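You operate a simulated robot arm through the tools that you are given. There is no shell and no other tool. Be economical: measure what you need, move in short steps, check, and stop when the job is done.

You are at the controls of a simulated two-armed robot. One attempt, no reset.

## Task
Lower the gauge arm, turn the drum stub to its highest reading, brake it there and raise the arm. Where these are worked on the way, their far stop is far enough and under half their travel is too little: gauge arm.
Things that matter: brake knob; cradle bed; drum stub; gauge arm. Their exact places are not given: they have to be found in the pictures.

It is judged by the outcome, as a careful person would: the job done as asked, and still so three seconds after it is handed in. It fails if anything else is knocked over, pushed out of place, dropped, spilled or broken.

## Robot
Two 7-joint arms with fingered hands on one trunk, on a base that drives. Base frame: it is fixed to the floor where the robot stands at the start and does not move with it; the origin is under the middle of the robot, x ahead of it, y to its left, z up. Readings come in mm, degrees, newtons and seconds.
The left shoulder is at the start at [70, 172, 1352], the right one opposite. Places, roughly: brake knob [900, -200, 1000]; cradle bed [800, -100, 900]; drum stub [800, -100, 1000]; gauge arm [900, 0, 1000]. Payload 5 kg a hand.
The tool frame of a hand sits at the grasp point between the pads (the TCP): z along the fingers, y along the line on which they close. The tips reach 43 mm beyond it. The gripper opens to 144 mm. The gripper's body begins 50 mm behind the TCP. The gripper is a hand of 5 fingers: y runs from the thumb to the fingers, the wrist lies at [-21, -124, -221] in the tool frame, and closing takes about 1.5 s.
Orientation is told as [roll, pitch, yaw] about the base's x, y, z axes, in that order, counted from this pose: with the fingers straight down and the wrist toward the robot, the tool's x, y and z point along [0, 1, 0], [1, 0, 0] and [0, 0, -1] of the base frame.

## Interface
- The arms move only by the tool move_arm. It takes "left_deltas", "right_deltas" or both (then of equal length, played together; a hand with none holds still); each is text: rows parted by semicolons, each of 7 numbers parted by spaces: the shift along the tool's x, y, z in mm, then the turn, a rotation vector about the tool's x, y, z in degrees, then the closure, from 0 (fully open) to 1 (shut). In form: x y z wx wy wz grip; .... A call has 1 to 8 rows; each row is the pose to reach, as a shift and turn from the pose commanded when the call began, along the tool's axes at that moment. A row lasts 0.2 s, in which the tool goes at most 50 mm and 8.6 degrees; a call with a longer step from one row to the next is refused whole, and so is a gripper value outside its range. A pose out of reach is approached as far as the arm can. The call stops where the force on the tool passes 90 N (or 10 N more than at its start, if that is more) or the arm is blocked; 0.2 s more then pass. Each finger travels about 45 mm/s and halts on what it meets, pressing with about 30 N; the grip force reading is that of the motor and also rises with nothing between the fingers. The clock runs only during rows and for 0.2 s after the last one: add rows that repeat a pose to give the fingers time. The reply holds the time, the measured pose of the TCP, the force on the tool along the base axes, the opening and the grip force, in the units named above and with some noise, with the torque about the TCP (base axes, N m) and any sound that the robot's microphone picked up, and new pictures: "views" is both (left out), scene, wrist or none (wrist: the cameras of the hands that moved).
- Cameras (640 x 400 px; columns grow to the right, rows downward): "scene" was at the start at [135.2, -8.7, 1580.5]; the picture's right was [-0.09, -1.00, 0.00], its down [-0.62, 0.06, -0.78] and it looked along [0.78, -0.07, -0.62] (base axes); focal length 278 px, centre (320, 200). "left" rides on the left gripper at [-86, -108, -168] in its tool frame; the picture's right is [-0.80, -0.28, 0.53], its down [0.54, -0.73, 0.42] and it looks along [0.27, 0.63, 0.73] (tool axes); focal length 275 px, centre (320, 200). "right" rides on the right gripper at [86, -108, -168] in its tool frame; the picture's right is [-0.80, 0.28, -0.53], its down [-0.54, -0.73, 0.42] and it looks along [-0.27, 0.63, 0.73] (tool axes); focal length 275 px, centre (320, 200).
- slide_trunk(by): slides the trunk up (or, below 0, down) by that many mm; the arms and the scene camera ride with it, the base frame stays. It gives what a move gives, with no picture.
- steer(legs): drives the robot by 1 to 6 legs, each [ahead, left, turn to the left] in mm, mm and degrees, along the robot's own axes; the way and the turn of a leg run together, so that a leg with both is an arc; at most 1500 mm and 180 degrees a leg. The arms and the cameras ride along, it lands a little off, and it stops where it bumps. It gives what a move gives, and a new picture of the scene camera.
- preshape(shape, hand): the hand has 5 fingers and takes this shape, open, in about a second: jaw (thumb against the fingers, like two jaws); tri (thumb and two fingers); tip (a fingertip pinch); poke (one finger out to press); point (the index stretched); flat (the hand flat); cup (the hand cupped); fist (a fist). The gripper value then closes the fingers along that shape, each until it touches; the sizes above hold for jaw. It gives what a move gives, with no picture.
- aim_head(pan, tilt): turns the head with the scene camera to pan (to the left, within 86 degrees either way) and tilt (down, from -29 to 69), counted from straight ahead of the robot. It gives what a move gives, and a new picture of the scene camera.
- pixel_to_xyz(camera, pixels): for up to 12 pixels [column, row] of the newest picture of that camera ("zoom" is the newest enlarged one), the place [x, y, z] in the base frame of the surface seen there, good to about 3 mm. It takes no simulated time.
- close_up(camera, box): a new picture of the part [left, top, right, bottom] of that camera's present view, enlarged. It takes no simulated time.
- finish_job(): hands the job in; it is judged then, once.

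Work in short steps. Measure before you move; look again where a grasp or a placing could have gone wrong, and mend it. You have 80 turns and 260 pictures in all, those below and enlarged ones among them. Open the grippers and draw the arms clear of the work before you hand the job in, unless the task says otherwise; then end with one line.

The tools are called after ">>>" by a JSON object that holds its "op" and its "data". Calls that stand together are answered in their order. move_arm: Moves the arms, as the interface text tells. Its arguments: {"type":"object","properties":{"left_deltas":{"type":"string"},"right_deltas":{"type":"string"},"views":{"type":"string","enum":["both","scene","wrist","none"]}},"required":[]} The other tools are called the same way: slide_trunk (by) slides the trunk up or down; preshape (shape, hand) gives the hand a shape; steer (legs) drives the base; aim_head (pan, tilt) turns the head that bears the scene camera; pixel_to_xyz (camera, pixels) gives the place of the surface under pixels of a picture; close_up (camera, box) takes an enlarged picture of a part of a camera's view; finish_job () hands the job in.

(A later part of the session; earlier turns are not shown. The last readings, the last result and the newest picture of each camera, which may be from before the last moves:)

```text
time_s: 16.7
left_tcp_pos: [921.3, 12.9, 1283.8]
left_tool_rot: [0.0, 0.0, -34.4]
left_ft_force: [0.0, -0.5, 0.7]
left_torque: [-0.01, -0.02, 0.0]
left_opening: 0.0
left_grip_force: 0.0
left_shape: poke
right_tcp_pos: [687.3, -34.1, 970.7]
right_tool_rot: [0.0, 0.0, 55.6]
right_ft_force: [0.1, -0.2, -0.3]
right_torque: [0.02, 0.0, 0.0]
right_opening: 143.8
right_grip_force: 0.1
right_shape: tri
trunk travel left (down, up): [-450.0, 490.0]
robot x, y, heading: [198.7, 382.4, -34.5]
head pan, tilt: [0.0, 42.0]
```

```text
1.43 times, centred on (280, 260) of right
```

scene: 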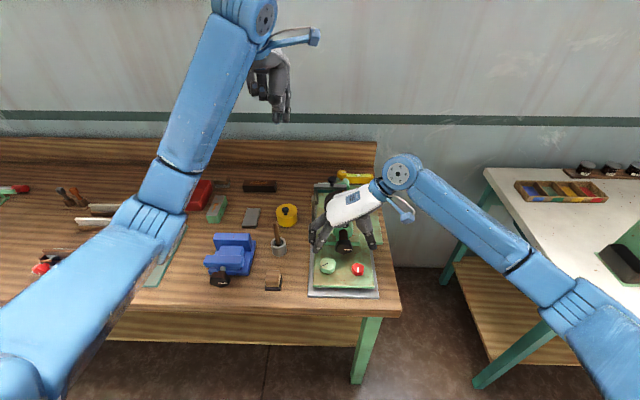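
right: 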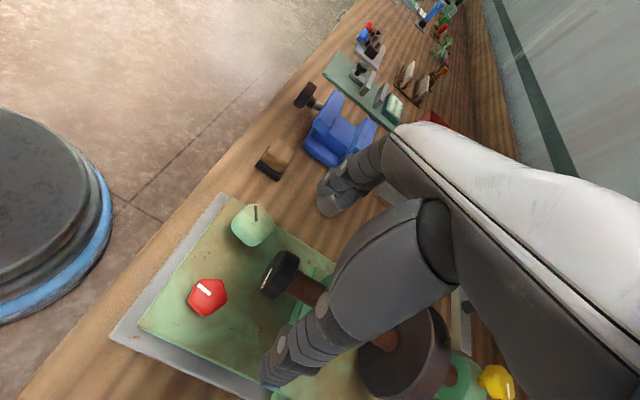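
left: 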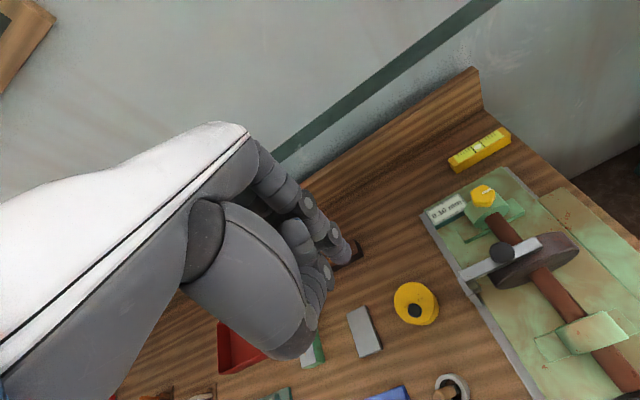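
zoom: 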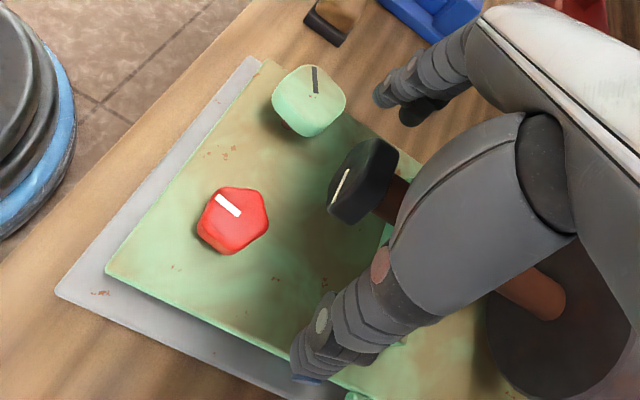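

Alignment looks right; close the hand on the stub.

>>> {"op": "move_arm", "data": {"right_deltas": "0 0 0 0 0 0 1; 0 0 0 0 0 0 1; 0 0 0 0 0 0 1; 0 0 0 0 0 0 1; 0 0 0 0 0 0 1; 0 0 0 0 0 0 1; 0 0 0 0 0 0 1; 0 0 0 0 0 0 1", "views": "none"}}

>>> {"op": "close_up", "data": {"camera": "scene", "box": [290, 180, 410, 280]}}

>>> {"op": "close_up", "data": {"camera": "right", "box": [120, 120, 440, 400]}}

>>> {"op": "close_up", "data": {"camera": "left", "box": [400, 150, 560, 250]}}

```text
time_s: 18.5
left_tcp_pos: [921.4, 11.8, 1282.5]
left_tool_rot: [0.0, 0.0, -34.4]
left_ft_force: [0.6, -0.1, 0.5]
left_torque: [0.02, -0.01, -0.04]
left_opening: 0.1
left_grip_force: 0.0
left_shape: poke
right_tcp_pos: [688.3, -34.2, 969.4]
right_tool_rot: [0.0, -0.1, 55.6]
right_ft_force: [0.0, -0.4, -0.5]
right_torque: [-0.01, -0.02, -0.02]
right_opening: 20.1
right_grip_force: 0.7
right_shape: tri
trunk travel left (down, up): [-450.0, 490.0]
robot x, y, heading: [202.5, 384.9, -34.1]
head pan, tilt: [0.0, 42.0]
```

```text
4.00 times, centred on (350, 230) of scene
```

zoom: 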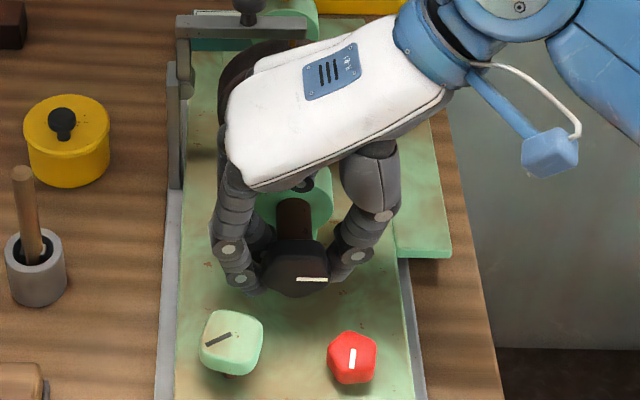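

```text
1.43 times, centred on (280, 260) of right
```

zoom: 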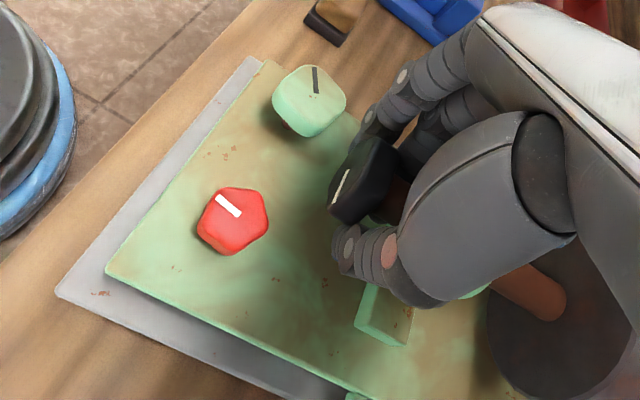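

```text
4.00 times, centred on (480, 200) of left
```

zoom: 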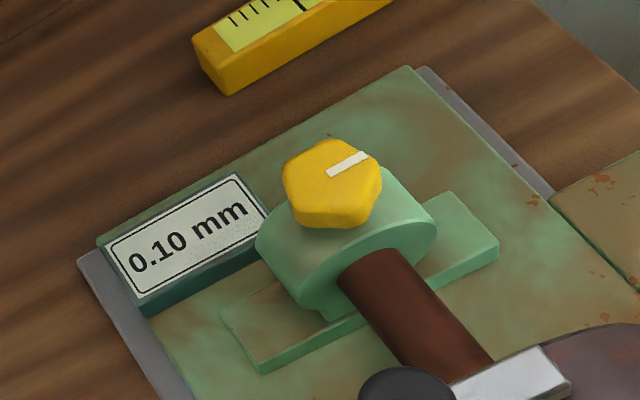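

Fingers have wrapped the stub. I turn it about the shaft axis, hand leaning to the right in 8° steps up to 32°, and read the gauge.

>>> {"op": "move_arm", "data": {"right_deltas": "0 0 0 0 0 0 1; 0 0 0 0 0 0 1; 0 -1.8 0.3 -8 0 0 1; 0 -3.5 0.9 -16 0 0 1; 0 -5.2 1.7 -24 0 0 1; 0 -6.7 2.8 -32 0 0 1", "views": "none"}}

>>> {"op": "close_up", "data": {"camera": "scene", "box": [290, 180, 410, 280]}}

>>> {"op": "close_up", "data": {"camera": "left", "box": [400, 150, 560, 250]}}

```text
time_s: 19.9
left_tcp_pos: [922.7, 13.3, 1281.5]
left_tool_rot: [-0.1, 0.2, -34.3]
left_ft_force: [0.2, 0.1, -0.2]
left_torque: [0.0, -0.01, -0.02]
left_opening: 0.0
left_grip_force: 0.1
left_shape: poke
right_tcp_pos: [683.5, -39.9, 967.2]
right_tool_rot: [0.1, -32.1, 55.5]
right_ft_force: [19.8, 0.3, -0.9]
right_torque: [-0.09, -0.45, -0.12]
right_opening: 15.8
right_grip_force: 30.7
right_shape: tri
trunk travel left (down, up): [-450.0, 490.0]
robot x, y, heading: [202.9, 382.5, -34.6]
head pan, tilt: [0.0, 42.0]
```

```text
4.00 times, centred on (350, 230) of scene
```

zoom: 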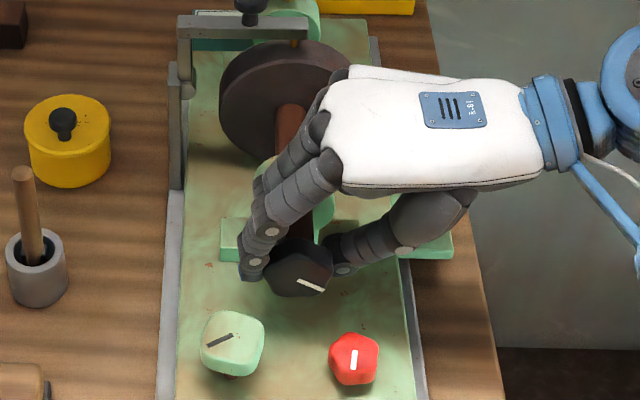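

```text
4.00 times, centred on (480, 200) of left
```

zoom: 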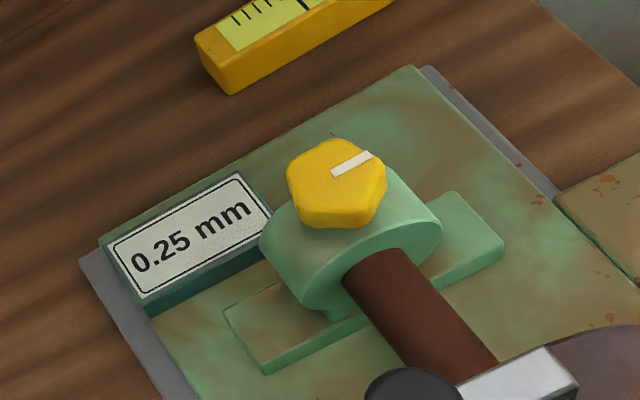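

Works: the mark turned ~32° and the reading rose from 0.10 to 0.25. I continue another 20°.

>>> {"op": "move_arm", "data": {"right_deltas": "0 -1.8 0.3 -8 0 0 1; 0 -3.5 0.9 -16 0 0 1; 0 -4.4 1.3 -20 0 0 1", "views": "none"}}

>>> {"op": "close_up", "data": {"camera": "scene", "box": [290, 180, 410, 280]}}

>>> {"op": "close_up", "data": {"camera": "left", "box": [400, 150, 560, 250]}}

```text
time_s: 20.7
left_tcp_pos: [923.3, 12.5, 1281.6]
left_tool_rot: [0.0, 0.1, -34.4]
left_ft_force: [0.3, -0.4, -0.5]
left_torque: [0.02, 0.01, 0.02]
left_opening: 0.0
left_grip_force: 0.0
left_shape: poke
right_tcp_pos: [682.4, -42.3, 963.5]
right_tool_rot: [0.1, -52.1, 55.4]
right_ft_force: [21.3, -1.5, 3.1]
right_torque: [-0.03, -0.42, -0.23]
right_opening: 15.8
right_grip_force: 30.2
right_shape: tri
trunk travel left (down, up): [-450.0, 490.0]
robot x, y, heading: [199.2, 384.8, -34.5]
head pan, tilt: [0.0, 42.0]
```

```text
4.00 times, centred on (350, 230) of scene
```

zoom: 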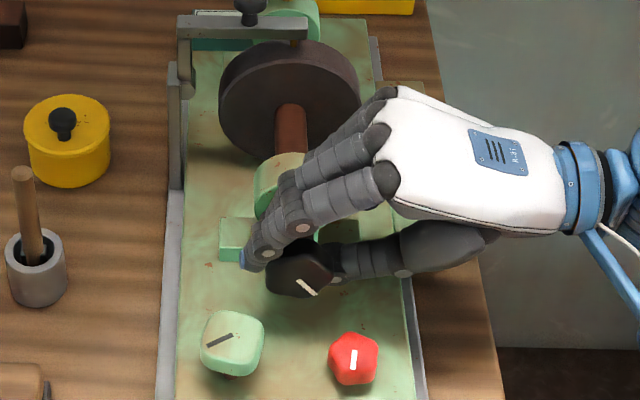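

```text
4.00 times, centred on (480, 200) of left
```

zoom: 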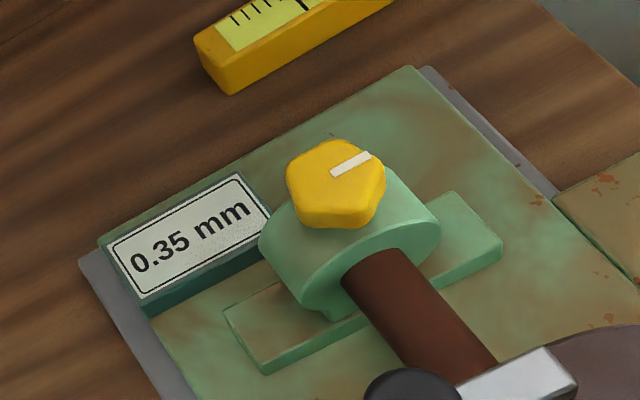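

Now 0.35 and still rising. I release slightly (half open, so the thumb doesn't hit the bed) and rotate the hand back around the stub for another stroke.

>>> {"op": "move_arm", "data": {"right_deltas": "0 0 0 0 0 0 0.55; 0 0 0 0 0 0 0.55; 0 0 0 0 0 0 0.55; 0 1.8 0 8 0 0 0.55; 0 3.6 0.1 16 0 0 0.55; 0 5.4 0.5 24 0 0 0.55; 0 7.1 1.2 32 0 0 0.55; 0 8.7 2.1 40 0 0 0.55", "views": "none"}}

>>> {"op": "close_up", "data": {"camera": "scene", "box": [290, 180, 410, 280]}}

>>> {"op": "close_up", "data": {"camera": "left", "box": [400, 150, 560, 250]}}

```text
time_s: 22.5
left_tcp_pos: [921.7, 12.4, 1282.6]
left_tool_rot: [-0.1, 0.1, -34.4]
left_ft_force: [-0.1, -0.7, -0.1]
left_torque: [-0.01, -0.01, 0.0]
left_opening: 0.0
left_grip_force: 0.1
left_shape: poke
right_tcp_pos: [685.2, -35.1, 967.7]
right_tool_rot: [0.0, -11.8, 55.6]
right_ft_force: [-0.3, -0.2, 0.1]
right_torque: [0.0, -0.03, -0.03]
right_opening: 64.5
right_grip_force: 0.0
right_shape: tri
trunk travel left (down, up): [-450.0, 490.0]
robot x, y, heading: [199.9, 385.2, -34.5]
head pan, tilt: [0.0, 42.0]
```

```text
4.00 times, centred on (350, 230) of scene
```

zoom: 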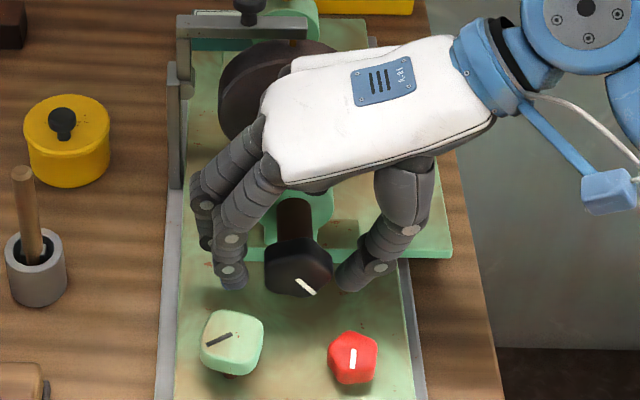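

```text
4.00 times, centred on (480, 200) of left
```

zoom: 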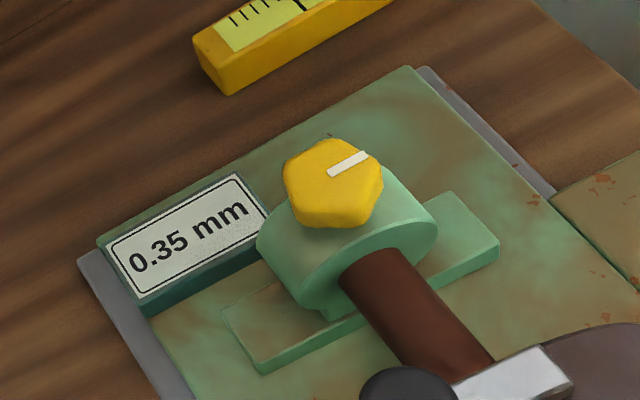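

The stub stays put at 0.35. I swing the hand on to a left lean (≈+28°) and close.

>>> {"op": "move_arm", "data": {"right_deltas": "0 1.8 0 8 0 0 0.55; 0 3.6 0.1 16 0 0 0.55; 0 5.4 0.5 24 0 0 0.55; 0 7.1 1.2 32 0 0 0.55; 0 8.7 2.1 40 0 0 0.55", "views": "none"}}

>>> {"op": "move_arm", "data": {"right_deltas": "0 0 0 0 0 0 1; 0 0 0 0 0 0 1; 0 0 0 0 0 0 1; 0 0 0 0 0 0 1; 0 0 0 0 0 0 1", "views": "none"}}

>>> {"op": "close_up", "data": {"camera": "scene", "box": [290, 180, 410, 280]}}

>>> {"op": "close_up", "data": {"camera": "left", "box": [400, 150, 560, 250]}}

```text
time_s: 23.7
left_tcp_pos: [921.7, 14.3, 1281.0]
left_tool_rot: [-0.1, 0.1, -34.3]
left_ft_force: [0.8, 0.2, -0.1]
left_torque: [-0.04, 0.04, 0.0]
left_opening: 0.2
left_grip_force: 0.0
left_shape: poke
right_tcp_pos: [690.8, -28.0, 968.5]
right_tool_rot: [0.1, 28.2, 55.5]
right_ft_force: [-0.5, 0.4, -0.6]
right_torque: [-0.02, 0.0, 0.03]
right_opening: 64.4
right_grip_force: 0.0
right_shape: tri
trunk travel left (down, up): [-450.0, 490.0]
robot x, y, heading: [199.4, 390.0, -34.2]
head pan, tilt: [0.0, 42.0]
```

```text
time_s: 24.9
left_tcp_pos: [921.2, 10.6, 1282.4]
left_tool_rot: [0.1, 0.1, -34.4]
left_ft_force: [-1.5, 0.6, 0.2]
left_torque: [0.01, 0.0, -0.03]
left_opening: 0.0
left_grip_force: 0.0
left_shape: poke
right_tcp_pos: [691.9, -30.1, 968.2]
right_tool_rot: [0.0, 28.1, 55.6]
right_ft_force: [5.1, -3.2, -4.3]
right_torque: [0.02, -0.1, 0.22]
right_opening: 17.0
right_grip_force: 30.2
right_shape: tri
trunk travel left (down, up): [-450.0, 490.0]
robot x, y, heading: [202.6, 383.9, -34.2]
head pan, tilt: [0.0, 42.0]
```

```text
4.00 times, centred on (350, 230) of scene
```

zoom: 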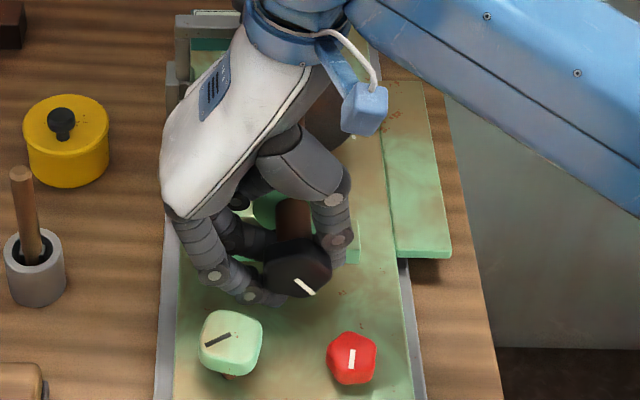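

```text
4.00 times, centred on (480, 200) of left
```

zoom: 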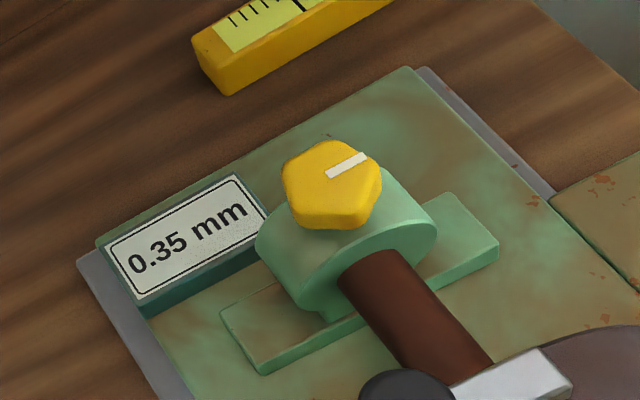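

Gripped with a left lean. I turn another 24° and read.

>>> {"op": "move_arm", "data": {"right_deltas": "0 -1.8 0.3 -8 0 0 1; 0 -3.5 0.9 -16 0 0 1; 0 -5.2 1.7 -24 0 0 1", "views": "none"}}

>>> {"op": "close_up", "data": {"camera": "left", "box": [400, 150, 560, 250]}}

>>> {"op": "move_arm", "data": {"right_deltas": "0 -1.8 0.3 -8 0 0 1; 0 -3.5 0.9 -16 0 0 1", "views": "none"}}

>>> {"op": "close_up", "data": {"camera": "left", "box": [400, 150, 560, 250]}}

>>> {"op": "close_up", "data": {"camera": "scene", "box": [290, 180, 410, 280]}}

```text
time_s: 25.7
left_tcp_pos: [922.2, 12.2, 1281.2]
left_tool_rot: [0.1, 0.2, -34.4]
left_ft_force: [0.0, -0.4, 0.1]
left_torque: [0.03, -0.01, -0.01]
left_opening: 0.0
left_grip_force: 0.0
left_shape: poke
right_tcp_pos: [688.4, -33.7, 968.7]
right_tool_rot: [0.2, 3.9, 55.6]
right_ft_force: [10.6, -1.8, -12.9]
right_torque: [-0.09, -0.32, 0.25]
right_opening: 16.3
right_grip_force: 30.0
right_shape: tri
trunk travel left (down, up): [-450.0, 490.0]
robot x, y, heading: [195.0, 380.0, -34.5]
head pan, tilt: [0.0, 42.0]
```

```text
4.00 times, centred on (480, 200) of left
```

zoom: 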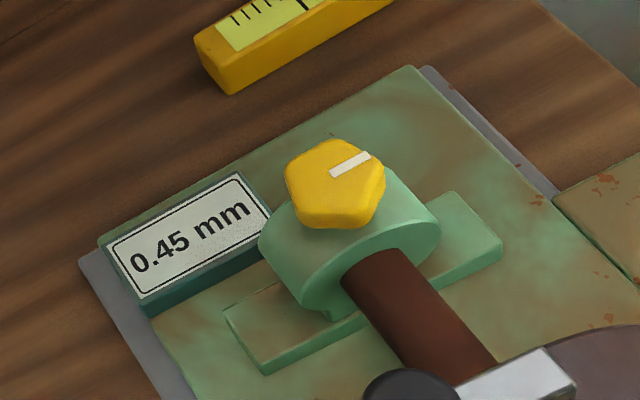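

```text
time_s: 26.3
left_tcp_pos: [924.1, 12.3, 1280.9]
left_tool_rot: [-0.1, 0.2, -34.3]
left_ft_force: [-0.1, -0.8, 0.5]
left_torque: [0.02, 0.03, -0.01]
left_opening: 0.2
left_grip_force: 0.0
left_shape: poke
right_tcp_pos: [687.4, -36.5, 968.2]
right_tool_rot: [0.2, -12.0, 55.6]
right_ft_force: [12.2, -2.0, -11.9]
right_torque: [-0.23, -0.37, 0.17]
right_opening: 15.9
right_grip_force: 29.9
right_shape: tri
trunk travel left (down, up): [-450.0, 490.0]
robot x, y, heading: [198.3, 383.9, -34.6]
head pan, tilt: [0.0, 42.0]
```

```text
4.00 times, centred on (480, 200) of left
```

zoom: 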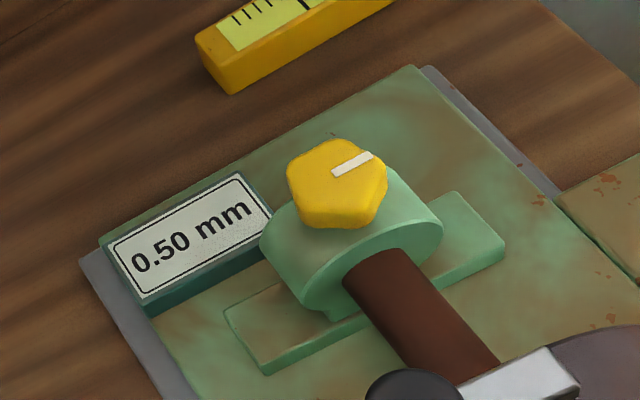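

```text
4.00 times, centred on (350, 230) of scene
```

zoom: 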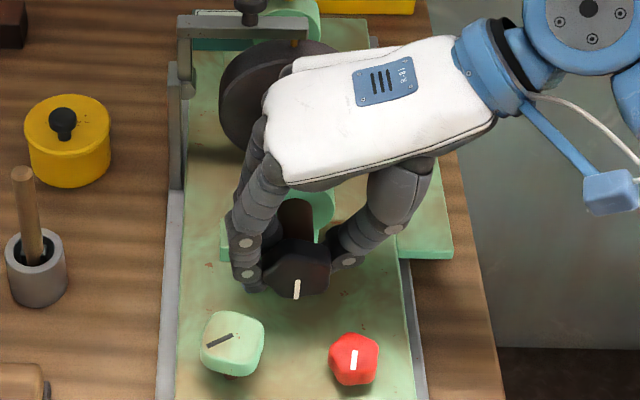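

0.50 at ~92°, still rising. Continue in 12° steps reading each.

>>> {"op": "move_arm", "data": {"right_deltas": "0 -1.4 0.2 -6 0 0 1; 0 -2.7 0.6 -12 0 0 1", "views": "none"}}

>>> {"op": "close_up", "data": {"camera": "left", "box": [400, 180, 480, 240]}}

>>> {"op": "move_arm", "data": {"right_deltas": "0 -1.4 0.2 -6 0 0 1; 0 -2.7 0.6 -12 0 0 1", "views": "none"}}

>>> {"op": "close_up", "data": {"camera": "left", "box": [400, 180, 480, 240]}}

>>> {"op": "move_arm", "data": {"right_deltas": "0 -1.4 0.2 -6 0 0 1; 0 -2.7 0.6 -12 0 0 1", "views": "none"}}

>>> {"op": "close_up", "data": {"camera": "left", "box": [400, 180, 480, 240]}}

>>> {"op": "close_up", "data": {"camera": "scene", "box": [290, 180, 410, 280]}}

```text
time_s: 26.9
left_tcp_pos: [923.1, 12.3, 1281.2]
left_tool_rot: [-0.1, 0.1, -34.2]
left_ft_force: [-0.1, -0.4, 0.3]
left_torque: [0.01, 0.01, -0.01]
left_opening: 0.1
left_grip_force: 0.0
left_shape: poke
right_tcp_pos: [684.5, -39.1, 965.4]
right_tool_rot: [0.0, -24.0, 55.6]
right_ft_force: [13.8, 1.3, -12.8]
right_torque: [-0.27, -0.38, 0.05]
right_opening: 16.0
right_grip_force: 30.1
right_shape: tri
trunk travel left (down, up): [-450.0, 490.0]
robot x, y, heading: [201.7, 385.3, -34.4]
head pan, tilt: [0.0, 42.0]
```

```text
6.67 times, centred on (440, 210) of left
```

zoom: 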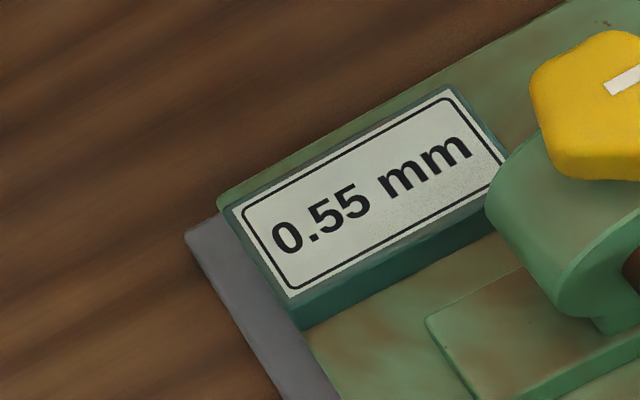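

```text
time_s: 27.5
left_tcp_pos: [922.1, 12.4, 1282.4]
left_tool_rot: [-0.1, 0.0, -34.3]
left_ft_force: [-0.5, 0.1, 0.6]
left_torque: [-0.01, -0.02, -0.02]
left_opening: 0.0
left_grip_force: 0.0
left_shape: poke
right_tcp_pos: [682.1, -40.6, 965.1]
right_tool_rot: [0.2, -36.0, 55.5]
right_ft_force: [15.3, 1.3, -9.3]
right_torque: [-0.24, -0.4, -0.02]
right_opening: 16.1
right_grip_force: 29.8
right_shape: tri
trunk travel left (down, up): [-450.0, 490.0]
robot x, y, heading: [200.6, 382.1, -34.6]
head pan, tilt: [0.0, 42.0]
```

```text
6.67 times, centred on (440, 210) of left
```

zoom: 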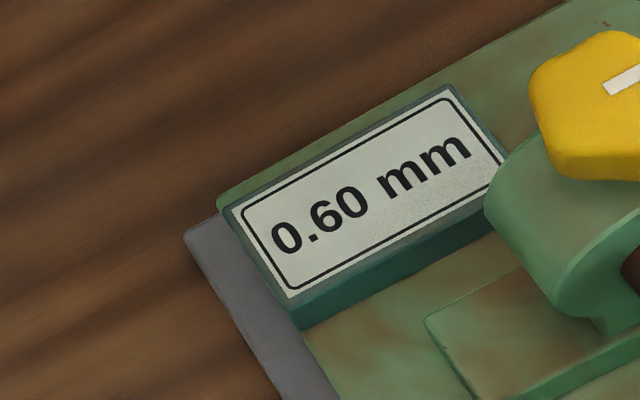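

```text
time_s: 28.1
left_tcp_pos: [924.2, 12.7, 1280.6]
left_tool_rot: [-0.1, 0.2, -34.3]
left_ft_force: [-0.5, 0.5, 0.3]
left_torque: [0.0, 0.02, -0.02]
left_opening: 0.0
left_grip_force: 0.0
left_shape: poke
right_tcp_pos: [682.9, -42.7, 962.7]
right_tool_rot: [0.1, -47.9, 55.6]
right_ft_force: [19.0, -0.2, -8.6]
right_torque: [-0.31, -0.45, -0.15]
right_opening: 15.9
right_grip_force: 30.4
right_shape: tri
trunk travel left (down, up): [-450.0, 490.0]
robot x, y, heading: [200.2, 383.0, -34.3]
head pan, tilt: [0.0, 42.0]
```

```text
6.67 times, centred on (440, 210) of left
```

zoom: 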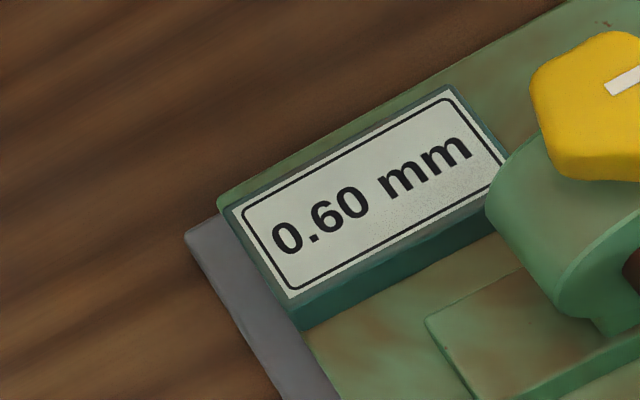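

```text
4.00 times, centred on (350, 230) of scene
```

zoom: 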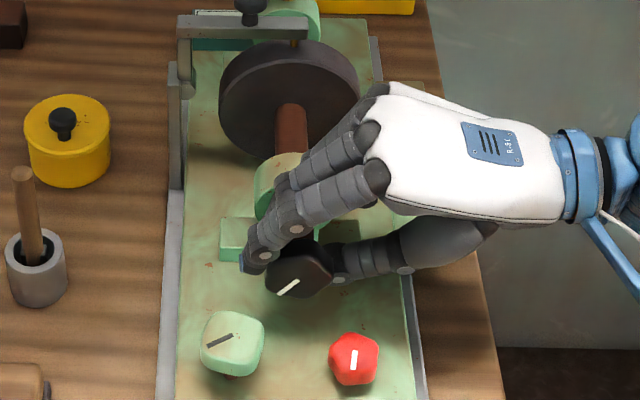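

0.60 at ~128°, flattening. I regrasp again for the next stroke, swinging the half-open hand back.

>>> {"op": "move_arm", "data": {"right_deltas": "0 0 0 0 0 0 0.55; 0 0 0 0 0 0 0.55; 0 0 0 0 0 0 0.55; 0 1.8 0 8 0 0 0.55; 0 3.6 0.1 16 0 0 0.55; 0 5.4 0.5 24 0 0 0.55; 0 7.1 1.2 32 0 0 0.55; 0 8.7 2.1 40 0 0 0.55", "views": "none"}}

>>> {"op": "move_arm", "data": {"right_deltas": "0 1.8 0 8 0 0 0.55; 0 3.6 0.1 16 0 0 0.55; 0 5.4 0.5 24 0 0 0.55; 0 7.1 1.2 32 0 0 0.55; 0 8.4 2 38 0 0 0.55", "views": "none"}}

>>> {"op": "move_arm", "data": {"right_deltas": "0 0 0 0 0 0 1; 0 0 0 0 0 0 1; 0 0 0 0 0 0 1; 0 0 0 0 0 0 1; 0 0 0 0 0 0 1", "views": "none"}}

>>> {"op": "close_up", "data": {"camera": "scene", "box": [290, 180, 410, 280]}}

>>> {"op": "close_up", "data": {"camera": "left", "box": [400, 180, 480, 240]}}

```text
time_s: 29.9
left_tcp_pos: [921.3, 13.9, 1281.6]
left_tool_rot: [-0.2, 0.1, -34.3]
left_ft_force: [-0.4, -0.7, 0.1]
left_torque: [0.01, 0.02, 0.0]
left_opening: 0.0
left_grip_force: 0.0
left_shape: poke
right_tcp_pos: [685.1, -35.8, 969.7]
right_tool_rot: [0.2, -7.8, 55.4]
right_ft_force: [0.1, 0.4, -0.1]
right_torque: [0.0, 0.04, -0.01]
right_opening: 64.7
right_grip_force: 0.2
right_shape: tri
trunk travel left (down, up): [-450.0, 490.0]
robot x, y, heading: [196.1, 385.8, -34.3]
head pan, tilt: [0.0, 42.0]
```

```text
time_s: 31.1
left_tcp_pos: [921.7, 12.4, 1281.5]
left_tool_rot: [-0.1, 0.0, -34.5]
left_ft_force: [-0.5, -0.7, -0.8]
left_torque: [0.01, 0.03, 0.0]
left_opening: 0.1
left_grip_force: 0.0
left_shape: poke
right_tcp_pos: [690.2, -29.4, 968.9]
right_tool_rot: [-0.1, 30.2, 55.6]
right_ft_force: [0.7, 0.5, -0.4]
right_torque: [0.01, 0.01, 0.02]
right_opening: 64.2
right_grip_force: 0.1
right_shape: tri
trunk travel left (down, up): [-450.0, 490.0]
robot x, y, heading: [199.7, 385.1, -34.1]
head pan, tilt: [0.0, 42.0]
```

```text
time_s: 32.3
left_tcp_pos: [920.5, 10.1, 1281.9]
left_tool_rot: [0.0, 0.0, -34.4]
left_ft_force: [0.5, 0.3, 0.6]
left_torque: [0.01, -0.01, 0.0]
left_opening: 0.1
left_grip_force: 0.1
left_shape: poke
right_tcp_pos: [690.7, -30.1, 967.0]
right_tool_rot: [0.0, 30.0, 55.5]
right_ft_force: [5.3, -4.0, -4.9]
right_torque: [-0.01, -0.09, 0.22]
right_opening: 17.0
right_grip_force: 30.4
right_shape: tri
trunk travel left (down, up): [-450.0, 490.0]
robot x, y, heading: [198.4, 386.7, -34.4]
head pan, tilt: [0.0, 42.0]
```

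```text
4.00 times, centred on (350, 230) of scene
```

zoom: 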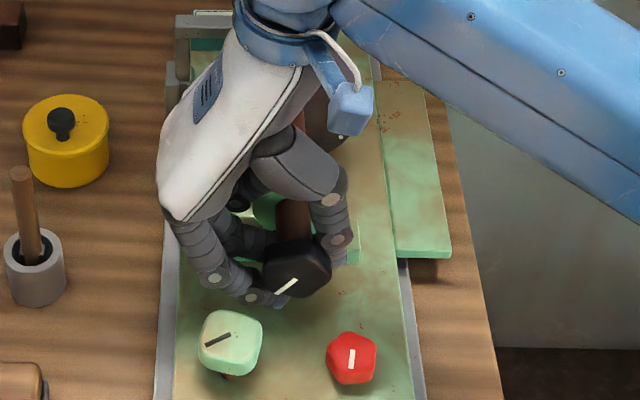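

```text
6.67 times, centred on (440, 210) of left
```

zoom: 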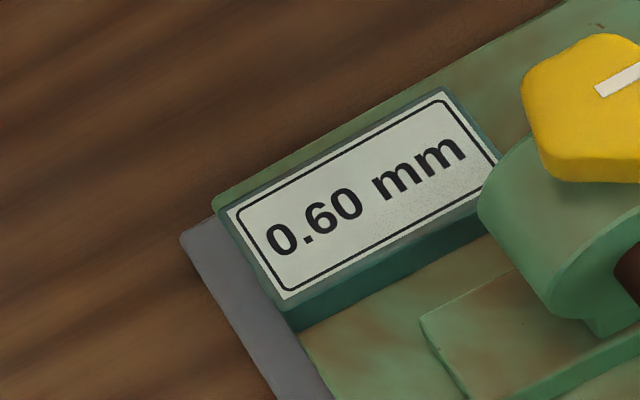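

Still 0.60. I step 8° at a time, reading each to locate the plateau edges.

>>> {"op": "move_arm", "data": {"right_deltas": "0 -1.8 0.3 -8 0 0 1; 0 -1.8 0.3 -8 0 0 1", "views": "none"}}

>>> {"op": "close_up", "data": {"camera": "left", "box": [400, 180, 480, 240]}}

>>> {"op": "move_arm", "data": {"right_deltas": "0 -1.8 0.3 -8 0 0 1; 0 -1.8 0.3 -8 0 0 1", "views": "none"}}

>>> {"op": "close_up", "data": {"camera": "left", "box": [400, 180, 480, 240]}}

>>> {"op": "move_arm", "data": {"right_deltas": "0 -1.8 0.3 -8 0 0 1; 0 -1.8 0.3 -8 0 0 1", "views": "none"}}

>>> {"op": "close_up", "data": {"camera": "left", "box": [400, 180, 480, 240]}}

>>> {"op": "move_arm", "data": {"right_deltas": "0 -1.8 0.3 -8 0 0 1; 0 -1.8 0.3 -8 0 0 1", "views": "none"}}

>>> {"op": "close_up", "data": {"camera": "left", "box": [400, 180, 480, 240]}}

```text
time_s: 32.9
left_tcp_pos: [922.8, 12.0, 1280.6]
left_tool_rot: [0.0, 0.3, -34.3]
left_ft_force: [-0.9, 0.5, -0.3]
left_torque: [-0.03, 0.04, -0.01]
left_opening: 0.2
left_grip_force: 0.1
left_shape: poke
right_tcp_pos: [691.1, -29.6, 968.3]
right_tool_rot: [0.2, 22.1, 55.7]
right_ft_force: [6.9, -7.8, -8.2]
right_torque: [-0.1, -0.09, 0.33]
right_opening: 16.1
right_grip_force: 29.8
right_shape: tri
trunk travel left (down, up): [-450.0, 490.0]
robot x, y, heading: [198.8, 384.8, -34.5]
head pan, tilt: [0.0, 42.0]
```

```text
6.67 times, centred on (440, 210) of left
```

zoom: 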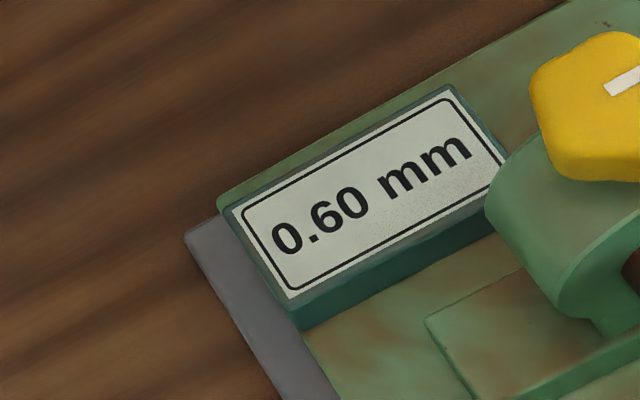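

```text
time_s: 33.5
left_tcp_pos: [923.1, 12.2, 1280.6]
left_tool_rot: [0.0, 0.2, -34.3]
left_ft_force: [0.0, 0.1, -0.4]
left_torque: [-0.02, 0.02, 0.0]
left_opening: 0.0
left_grip_force: 0.0
left_shape: poke
right_tcp_pos: [690.3, -31.1, 967.8]
right_tool_rot: [0.1, 14.1, 55.5]
right_ft_force: [5.8, -5.7, -11.8]
right_torque: [-0.17, -0.15, 0.34]
right_opening: 16.0
right_grip_force: 29.7
right_shape: tri
trunk travel left (down, up): [-450.0, 490.0]
robot x, y, heading: [196.7, 383.7, -34.5]
head pan, tilt: [0.0, 42.0]
```

```text
6.67 times, centred on (440, 210) of left
```

zoom: 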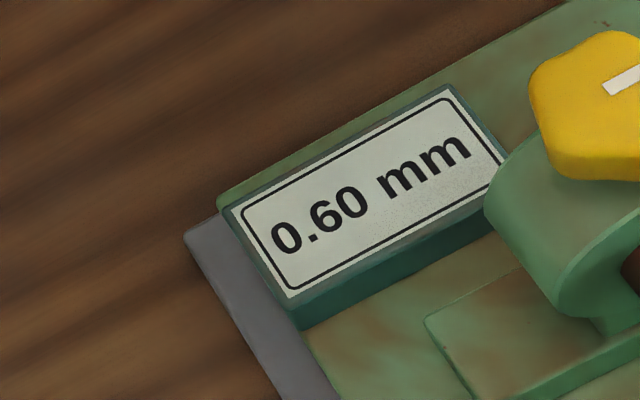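

```text
time_s: 34.1
left_tcp_pos: [923.3, 12.5, 1281.2]
left_tool_rot: [0.0, 0.2, -34.3]
left_ft_force: [0.2, 0.8, -0.5]
left_torque: [-0.03, 0.01, 0.0]
left_opening: 0.0
left_grip_force: 0.1
left_shape: poke
right_tcp_pos: [688.6, -33.4, 967.9]
right_tool_rot: [0.1, 6.0, 55.7]
right_ft_force: [8.5, -4.7, -12.5]
right_torque: [-0.19, -0.25, 0.33]
right_opening: 16.0
right_grip_force: 30.1
right_shape: tri
trunk travel left (down, up): [-450.0, 490.0]
robot x, y, heading: [198.5, 383.5, -34.2]
head pan, tilt: [0.0, 42.0]
```

```text
6.67 times, centred on (440, 210) of left
```

zoom: 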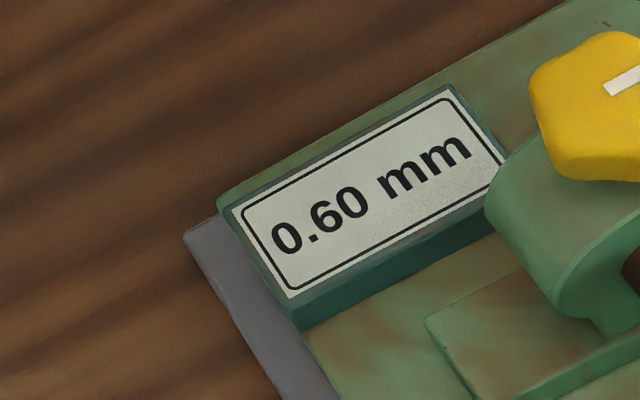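

```text
time_s: 34.7
left_tcp_pos: [922.5, 12.1, 1281.7]
left_tool_rot: [-0.1, 0.2, -34.3]
left_ft_force: [0.0, 1.0, 0.6]
left_torque: [0.0, 0.01, -0.02]
left_opening: 0.0
left_grip_force: 0.1
left_shape: poke
right_tcp_pos: [686.6, -36.0, 968.0]
right_tool_rot: [0.2, -1.9, 55.6]
right_ft_force: [10.5, -4.2, -15.5]
right_torque: [-0.25, -0.27, 0.24]
right_opening: 15.7
right_grip_force: 30.3
right_shape: tri
trunk travel left (down, up): [-450.0, 490.0]
robot x, y, heading: [200.7, 384.4, -34.2]
head pan, tilt: [0.0, 42.0]
```

```text
6.67 times, centred on (440, 210) of left
```

zoom: 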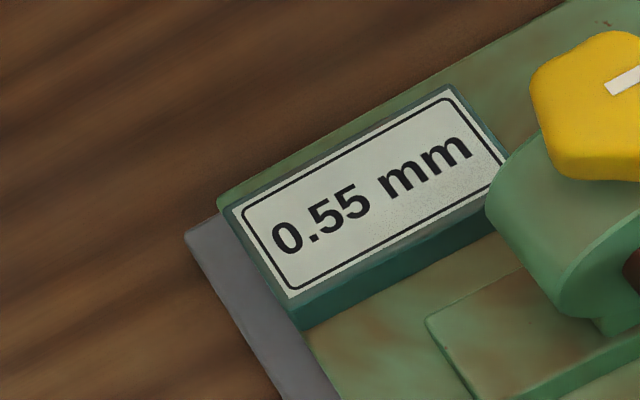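

The reading dropped to 0.55: the 0.60 plateau runs roughly 108°–158°, so the peak is near 133°. I turn back 4° at a time to find the falling edge, then go to the centre (~26° beyond).

>>> {"op": "move_arm", "data": {"right_deltas": "0 0.7 0 3 0 0 1; 0 0.7 0 3 0 0 1", "views": "none"}}

>>> {"op": "close_up", "data": {"camera": "left", "box": [400, 180, 480, 240]}}

>>> {"op": "move_arm", "data": {"right_deltas": "0 0.7 0 3 0 0 1; 0 0.7 0 3 0 0 1", "views": "none"}}

>>> {"op": "close_up", "data": {"camera": "left", "box": [400, 180, 480, 240]}}

```text
time_s: 35.3
left_tcp_pos: [921.9, 11.1, 1280.4]
left_tool_rot: [0.0, 0.2, -34.4]
left_ft_force: [-0.2, -0.3, 0.5]
left_torque: [0.01, 0.01, 0.0]
left_opening: 0.1
left_grip_force: 0.1
left_shape: poke
right_tcp_pos: [688.3, -33.5, 969.2]
right_tool_rot: [0.1, 1.1, 55.6]
right_ft_force: [12.0, -3.9, -16.2]
right_torque: [-0.21, -0.36, 0.25]
right_opening: 15.7
right_grip_force: 30.3
right_shape: tri
trunk travel left (down, up): [-450.0, 490.0]
robot x, y, heading: [199.6, 386.6, -34.3]
head pan, tilt: [0.0, 42.0]
```

```text
6.67 times, centred on (440, 210) of left
```

zoom: 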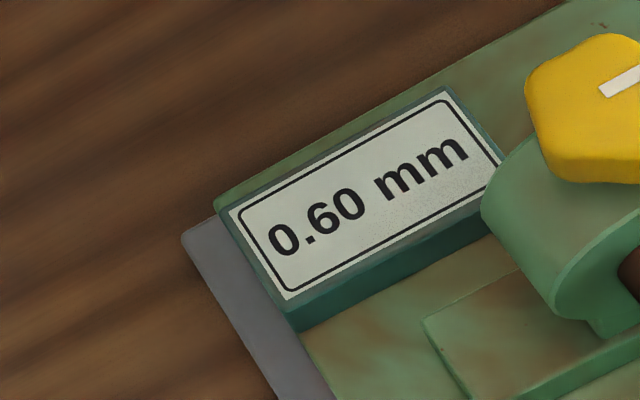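

```text
time_s: 35.9
left_tcp_pos: [922.3, 10.7, 1280.5]
left_tool_rot: [0.0, 0.2, -34.4]
left_ft_force: [-0.7, 0.8, 0.1]
left_torque: [0.03, -0.02, -0.03]
left_opening: 0.0
left_grip_force: 0.1
left_shape: poke
right_tcp_pos: [688.8, -34.3, 968.4]
right_tool_rot: [0.1, 4.1, 55.6]
right_ft_force: [11.4, -1.8, -15.1]
right_torque: [-0.11, -0.3, 0.26]
right_opening: 15.5
right_grip_force: 29.8
right_shape: tri
trunk travel left (down, up): [-450.0, 490.0]
robot x, y, heading: [199.7, 384.7, -34.4]
head pan, tilt: [0.0, 42.0]
```

```text
6.67 times, centred on (440, 210) of left
```

zoom: 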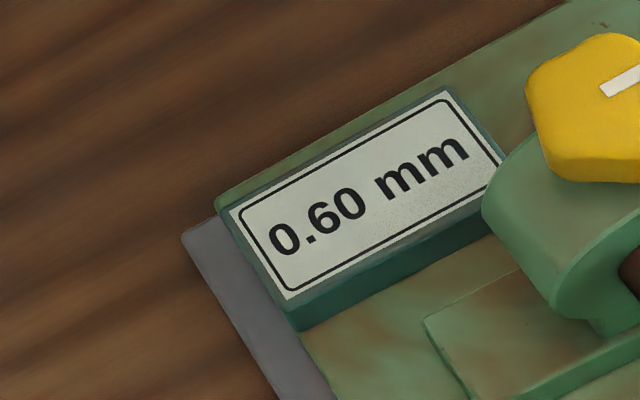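

The falling edge is at lean ≈0° (≈158°), so the centre is at lean ≈24°. I turn back 20° to it, then look.

>>> {"op": "move_arm", "data": {"right_deltas": "0 1.6 0 7 0 0 1; 0 3.2 0.1 14 0 0 1; 0 4.5 0.3 20 0 0 1; 0 4.5 0.3 20 0 0 1", "views": "none"}}

>>> {"op": "close_up", "data": {"camera": "left", "box": [400, 150, 560, 250]}}

>>> {"op": "close_up", "data": {"camera": "scene", "box": [290, 180, 410, 280]}}

```text
time_s: 36.9
left_tcp_pos: [922.6, 11.6, 1280.5]
left_tool_rot: [0.1, 0.2, -34.4]
left_ft_force: [0.1, -0.5, 0.1]
left_torque: [-0.02, 0.0, -0.01]
left_opening: 0.0
left_grip_force: 0.1
left_shape: poke
right_tcp_pos: [691.0, -31.4, 968.4]
right_tool_rot: [0.0, 24.1, 55.7]
right_ft_force: [11.8, -4.3, -13.1]
right_torque: [0.0, -0.24, 0.29]
right_opening: 15.7
right_grip_force: 30.1
right_shape: tri
trunk travel left (down, up): [-450.0, 490.0]
robot x, y, heading: [197.1, 388.4, -34.4]
head pan, tilt: [0.0, 42.0]
```

```text
4.00 times, centred on (480, 200) of left
```

zoom: 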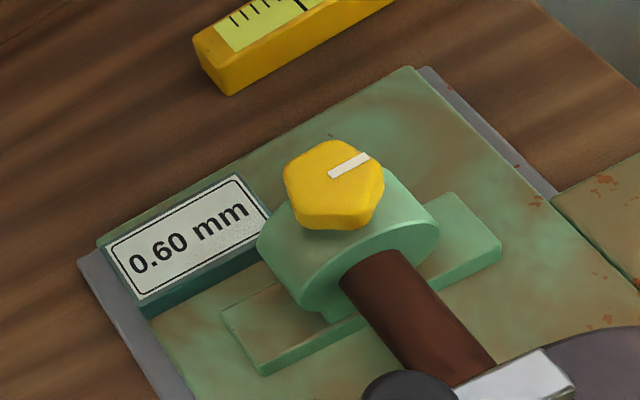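

```text
4.00 times, centred on (350, 230) of scene
```

zoom: 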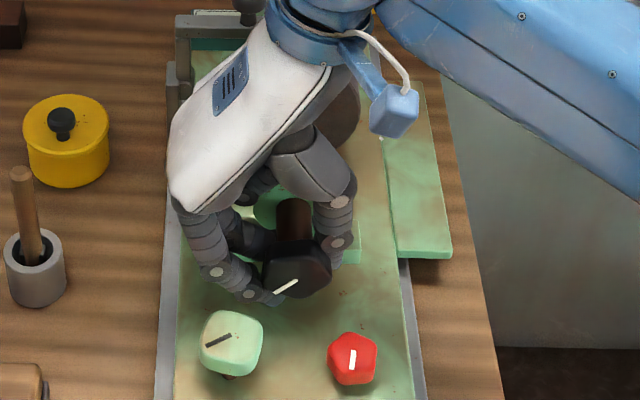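

At ~134° reading 0.60. I release, bring the hand vertical, open and lift off.

>>> {"op": "move_arm", "data": {"right_deltas": "0 0 0 0 0 0 0.55; 0 0 0 0 0 0 0.55; 0 0 0 0 0 0 0.55; 0 -1.8 0.3 -8 0 0 0.55; 0 -3.5 0.9 -16 0 0 0.55; 0 -5.2 1.7 -24 0 0 0.55; 0 -5.2 1.7 -24 0 0 0; 0 -5.2 1.7 -24 0 0 0", "views": "none"}}

>>> {"op": "move_arm", "data": {"right_deltas": "0 0 0 0 0 0 0; 0 0 0 0 0 0 0; 0 0 -40 0 0 0 0; 0 0 -85 0 0 0 0; 0 0 -130 0 0 0 0", "views": "none"}}

>>> {"op": "close_up", "data": {"camera": "left", "box": [400, 150, 560, 250]}}

>>> {"op": "close_up", "data": {"camera": "scene", "box": [290, 150, 410, 280]}}

>>> {"op": "pixel_to_xyz", "data": {"camera": "left", "pixels": [[483, 195], [478, 204], [493, 192], [473, 192], [484, 187], [493, 203]]}}

```text
time_s: 38.7
left_tcp_pos: [920.9, 11.9, 1282.4]
left_tool_rot: [0.0, 0.1, -34.3]
left_ft_force: [0.3, 0.3, 0.3]
left_torque: [-0.04, 0.04, 0.01]
left_opening: 0.0
left_grip_force: 0.1
left_shape: poke
right_tcp_pos: [684.4, -34.2, 969.4]
right_tool_rot: [0.0, 0.0, 55.6]
right_ft_force: [-0.3, -0.6, 0.3]
right_torque: [-0.01, -0.01, 0.01]
right_opening: 117.1
right_grip_force: 0.1
right_shape: tri
trunk travel left (down, up): [-450.0, 490.0]
robot x, y, heading: [199.7, 385.7, -34.5]
head pan, tilt: [0.0, 42.0]
```

```text
time_s: 39.9
left_tcp_pos: [920.4, 12.9, 1282.4]
left_tool_rot: [0.0, 0.0, -34.5]
left_ft_force: [-0.5, 0.1, 0.3]
left_torque: [-0.01, 0.01, 0.01]
left_opening: 0.0
left_grip_force: 0.0
left_shape: poke
right_tcp_pos: [686.2, -30.9, 1100.5]
right_tool_rot: [0.1, 0.0, 55.6]
right_ft_force: [0.4, 0.2, 0.2]
right_torque: [-0.02, -0.02, 0.0]
right_opening: 143.9
right_grip_force: 0.1
right_shape: tri
trunk travel left (down, up): [-450.0, 490.0]
robot x, y, heading: [202.6, 387.3, -34.6]
head pan, tilt: [0.0, 42.0]
```

```text
4.00 times, centred on (480, 200) of left
```

zoom: 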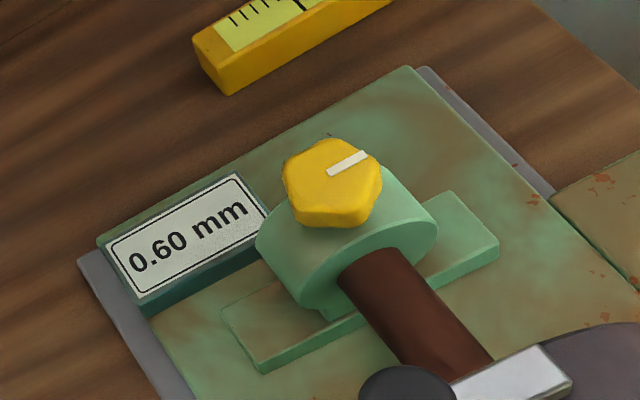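

```text
3.08 times, centred on (350, 215) of scene
```

zoom: 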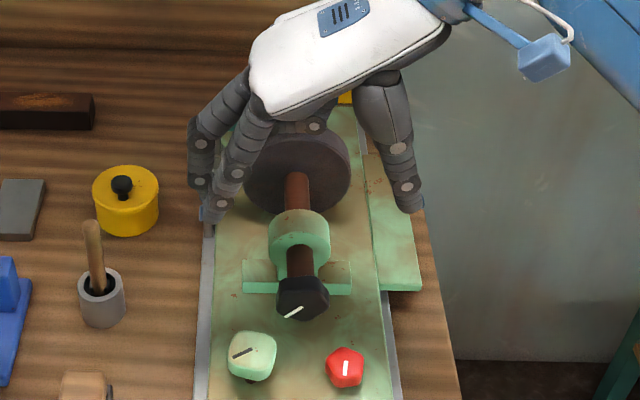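

```text
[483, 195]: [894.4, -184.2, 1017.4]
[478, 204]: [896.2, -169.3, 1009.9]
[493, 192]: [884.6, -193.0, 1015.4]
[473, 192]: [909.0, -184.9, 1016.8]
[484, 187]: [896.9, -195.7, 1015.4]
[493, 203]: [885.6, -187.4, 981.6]
```

Reading holds at 0.60 after release. Brake knob centre ≈ (892,-183), z 1000–1017, vertical axis. I carry the right hand forward at z≈1160 to above it.

>>> {"op": "move_arm", "data": {"right_deltas": "0 0 -40 0 0 0 0; -20 0 -60 0 0 0 0; -65 -2 -60 0 0 0 0; -110 -4 -60 0 0 0 0; -155 -6 -60 0 0 0 0; -200 -8 -60 0 0 0 0; -245 -8 -60 0 0 0 0; -265 -8 -60 0 0 0 0", "views": "both"}}

>>> {"op": "close_up", "data": {"camera": "scene", "box": [270, 110, 430, 230]}}

>>> {"op": "close_up", "data": {"camera": "left", "box": [380, 120, 620, 280]}}

```text
time_s: 41.7
left_tcp_pos: [921.5, 12.7, 1282.8]
left_tool_rot: [0.0, -0.1, -34.4]
left_ft_force: [0.4, -0.3, -1.4]
left_torque: [-0.02, 0.02, -0.02]
left_opening: 0.1
left_grip_force: 0.1
left_shape: poke
right_tcp_pos: [903.2, -190.3, 1161.6]
right_tool_rot: [0.0, 0.1, 55.6]
right_ft_force: [-0.2, -1.0, -0.1]
right_torque: [0.02, 0.02, -0.01]
right_opening: 143.5
right_grip_force: 0.1
right_shape: tri
trunk travel left (down, up): [-450.0, 490.0]
robot x, y, heading: [199.9, 385.6, -34.7]
head pan, tilt: [0.0, 42.0]
```

scene: 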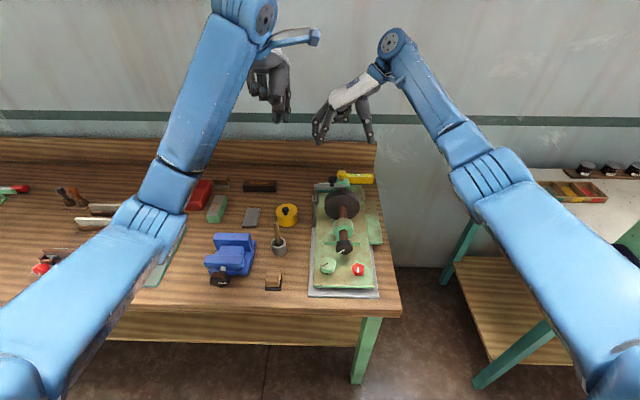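
right: 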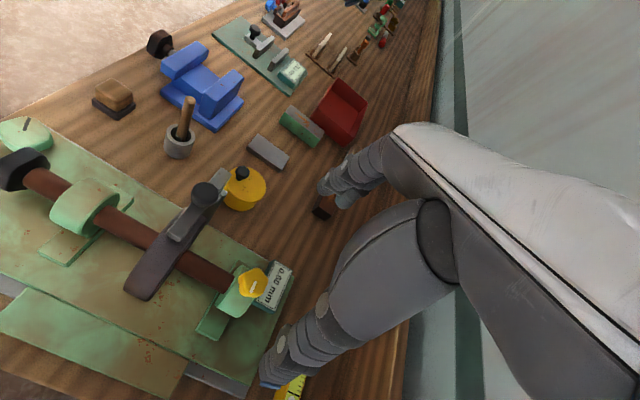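

```text
3.33 times, centred on (350, 170) of scene
```

zoom: 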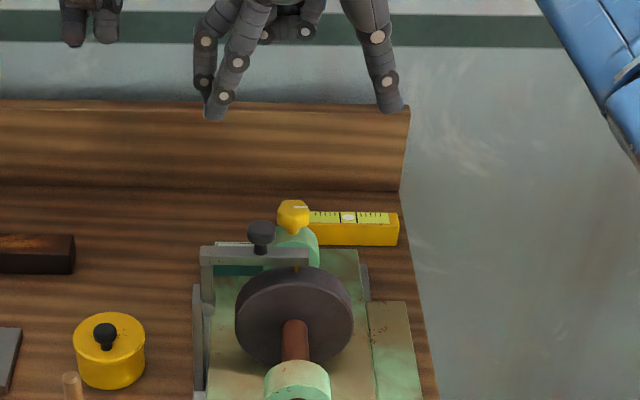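

```text
2.50 times, centred on (500, 200) of left
```

zoom: 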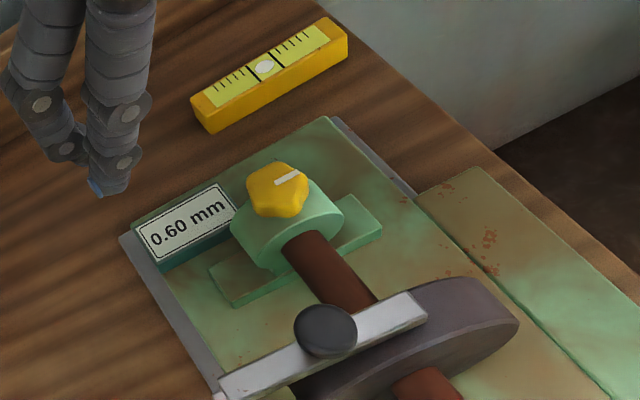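

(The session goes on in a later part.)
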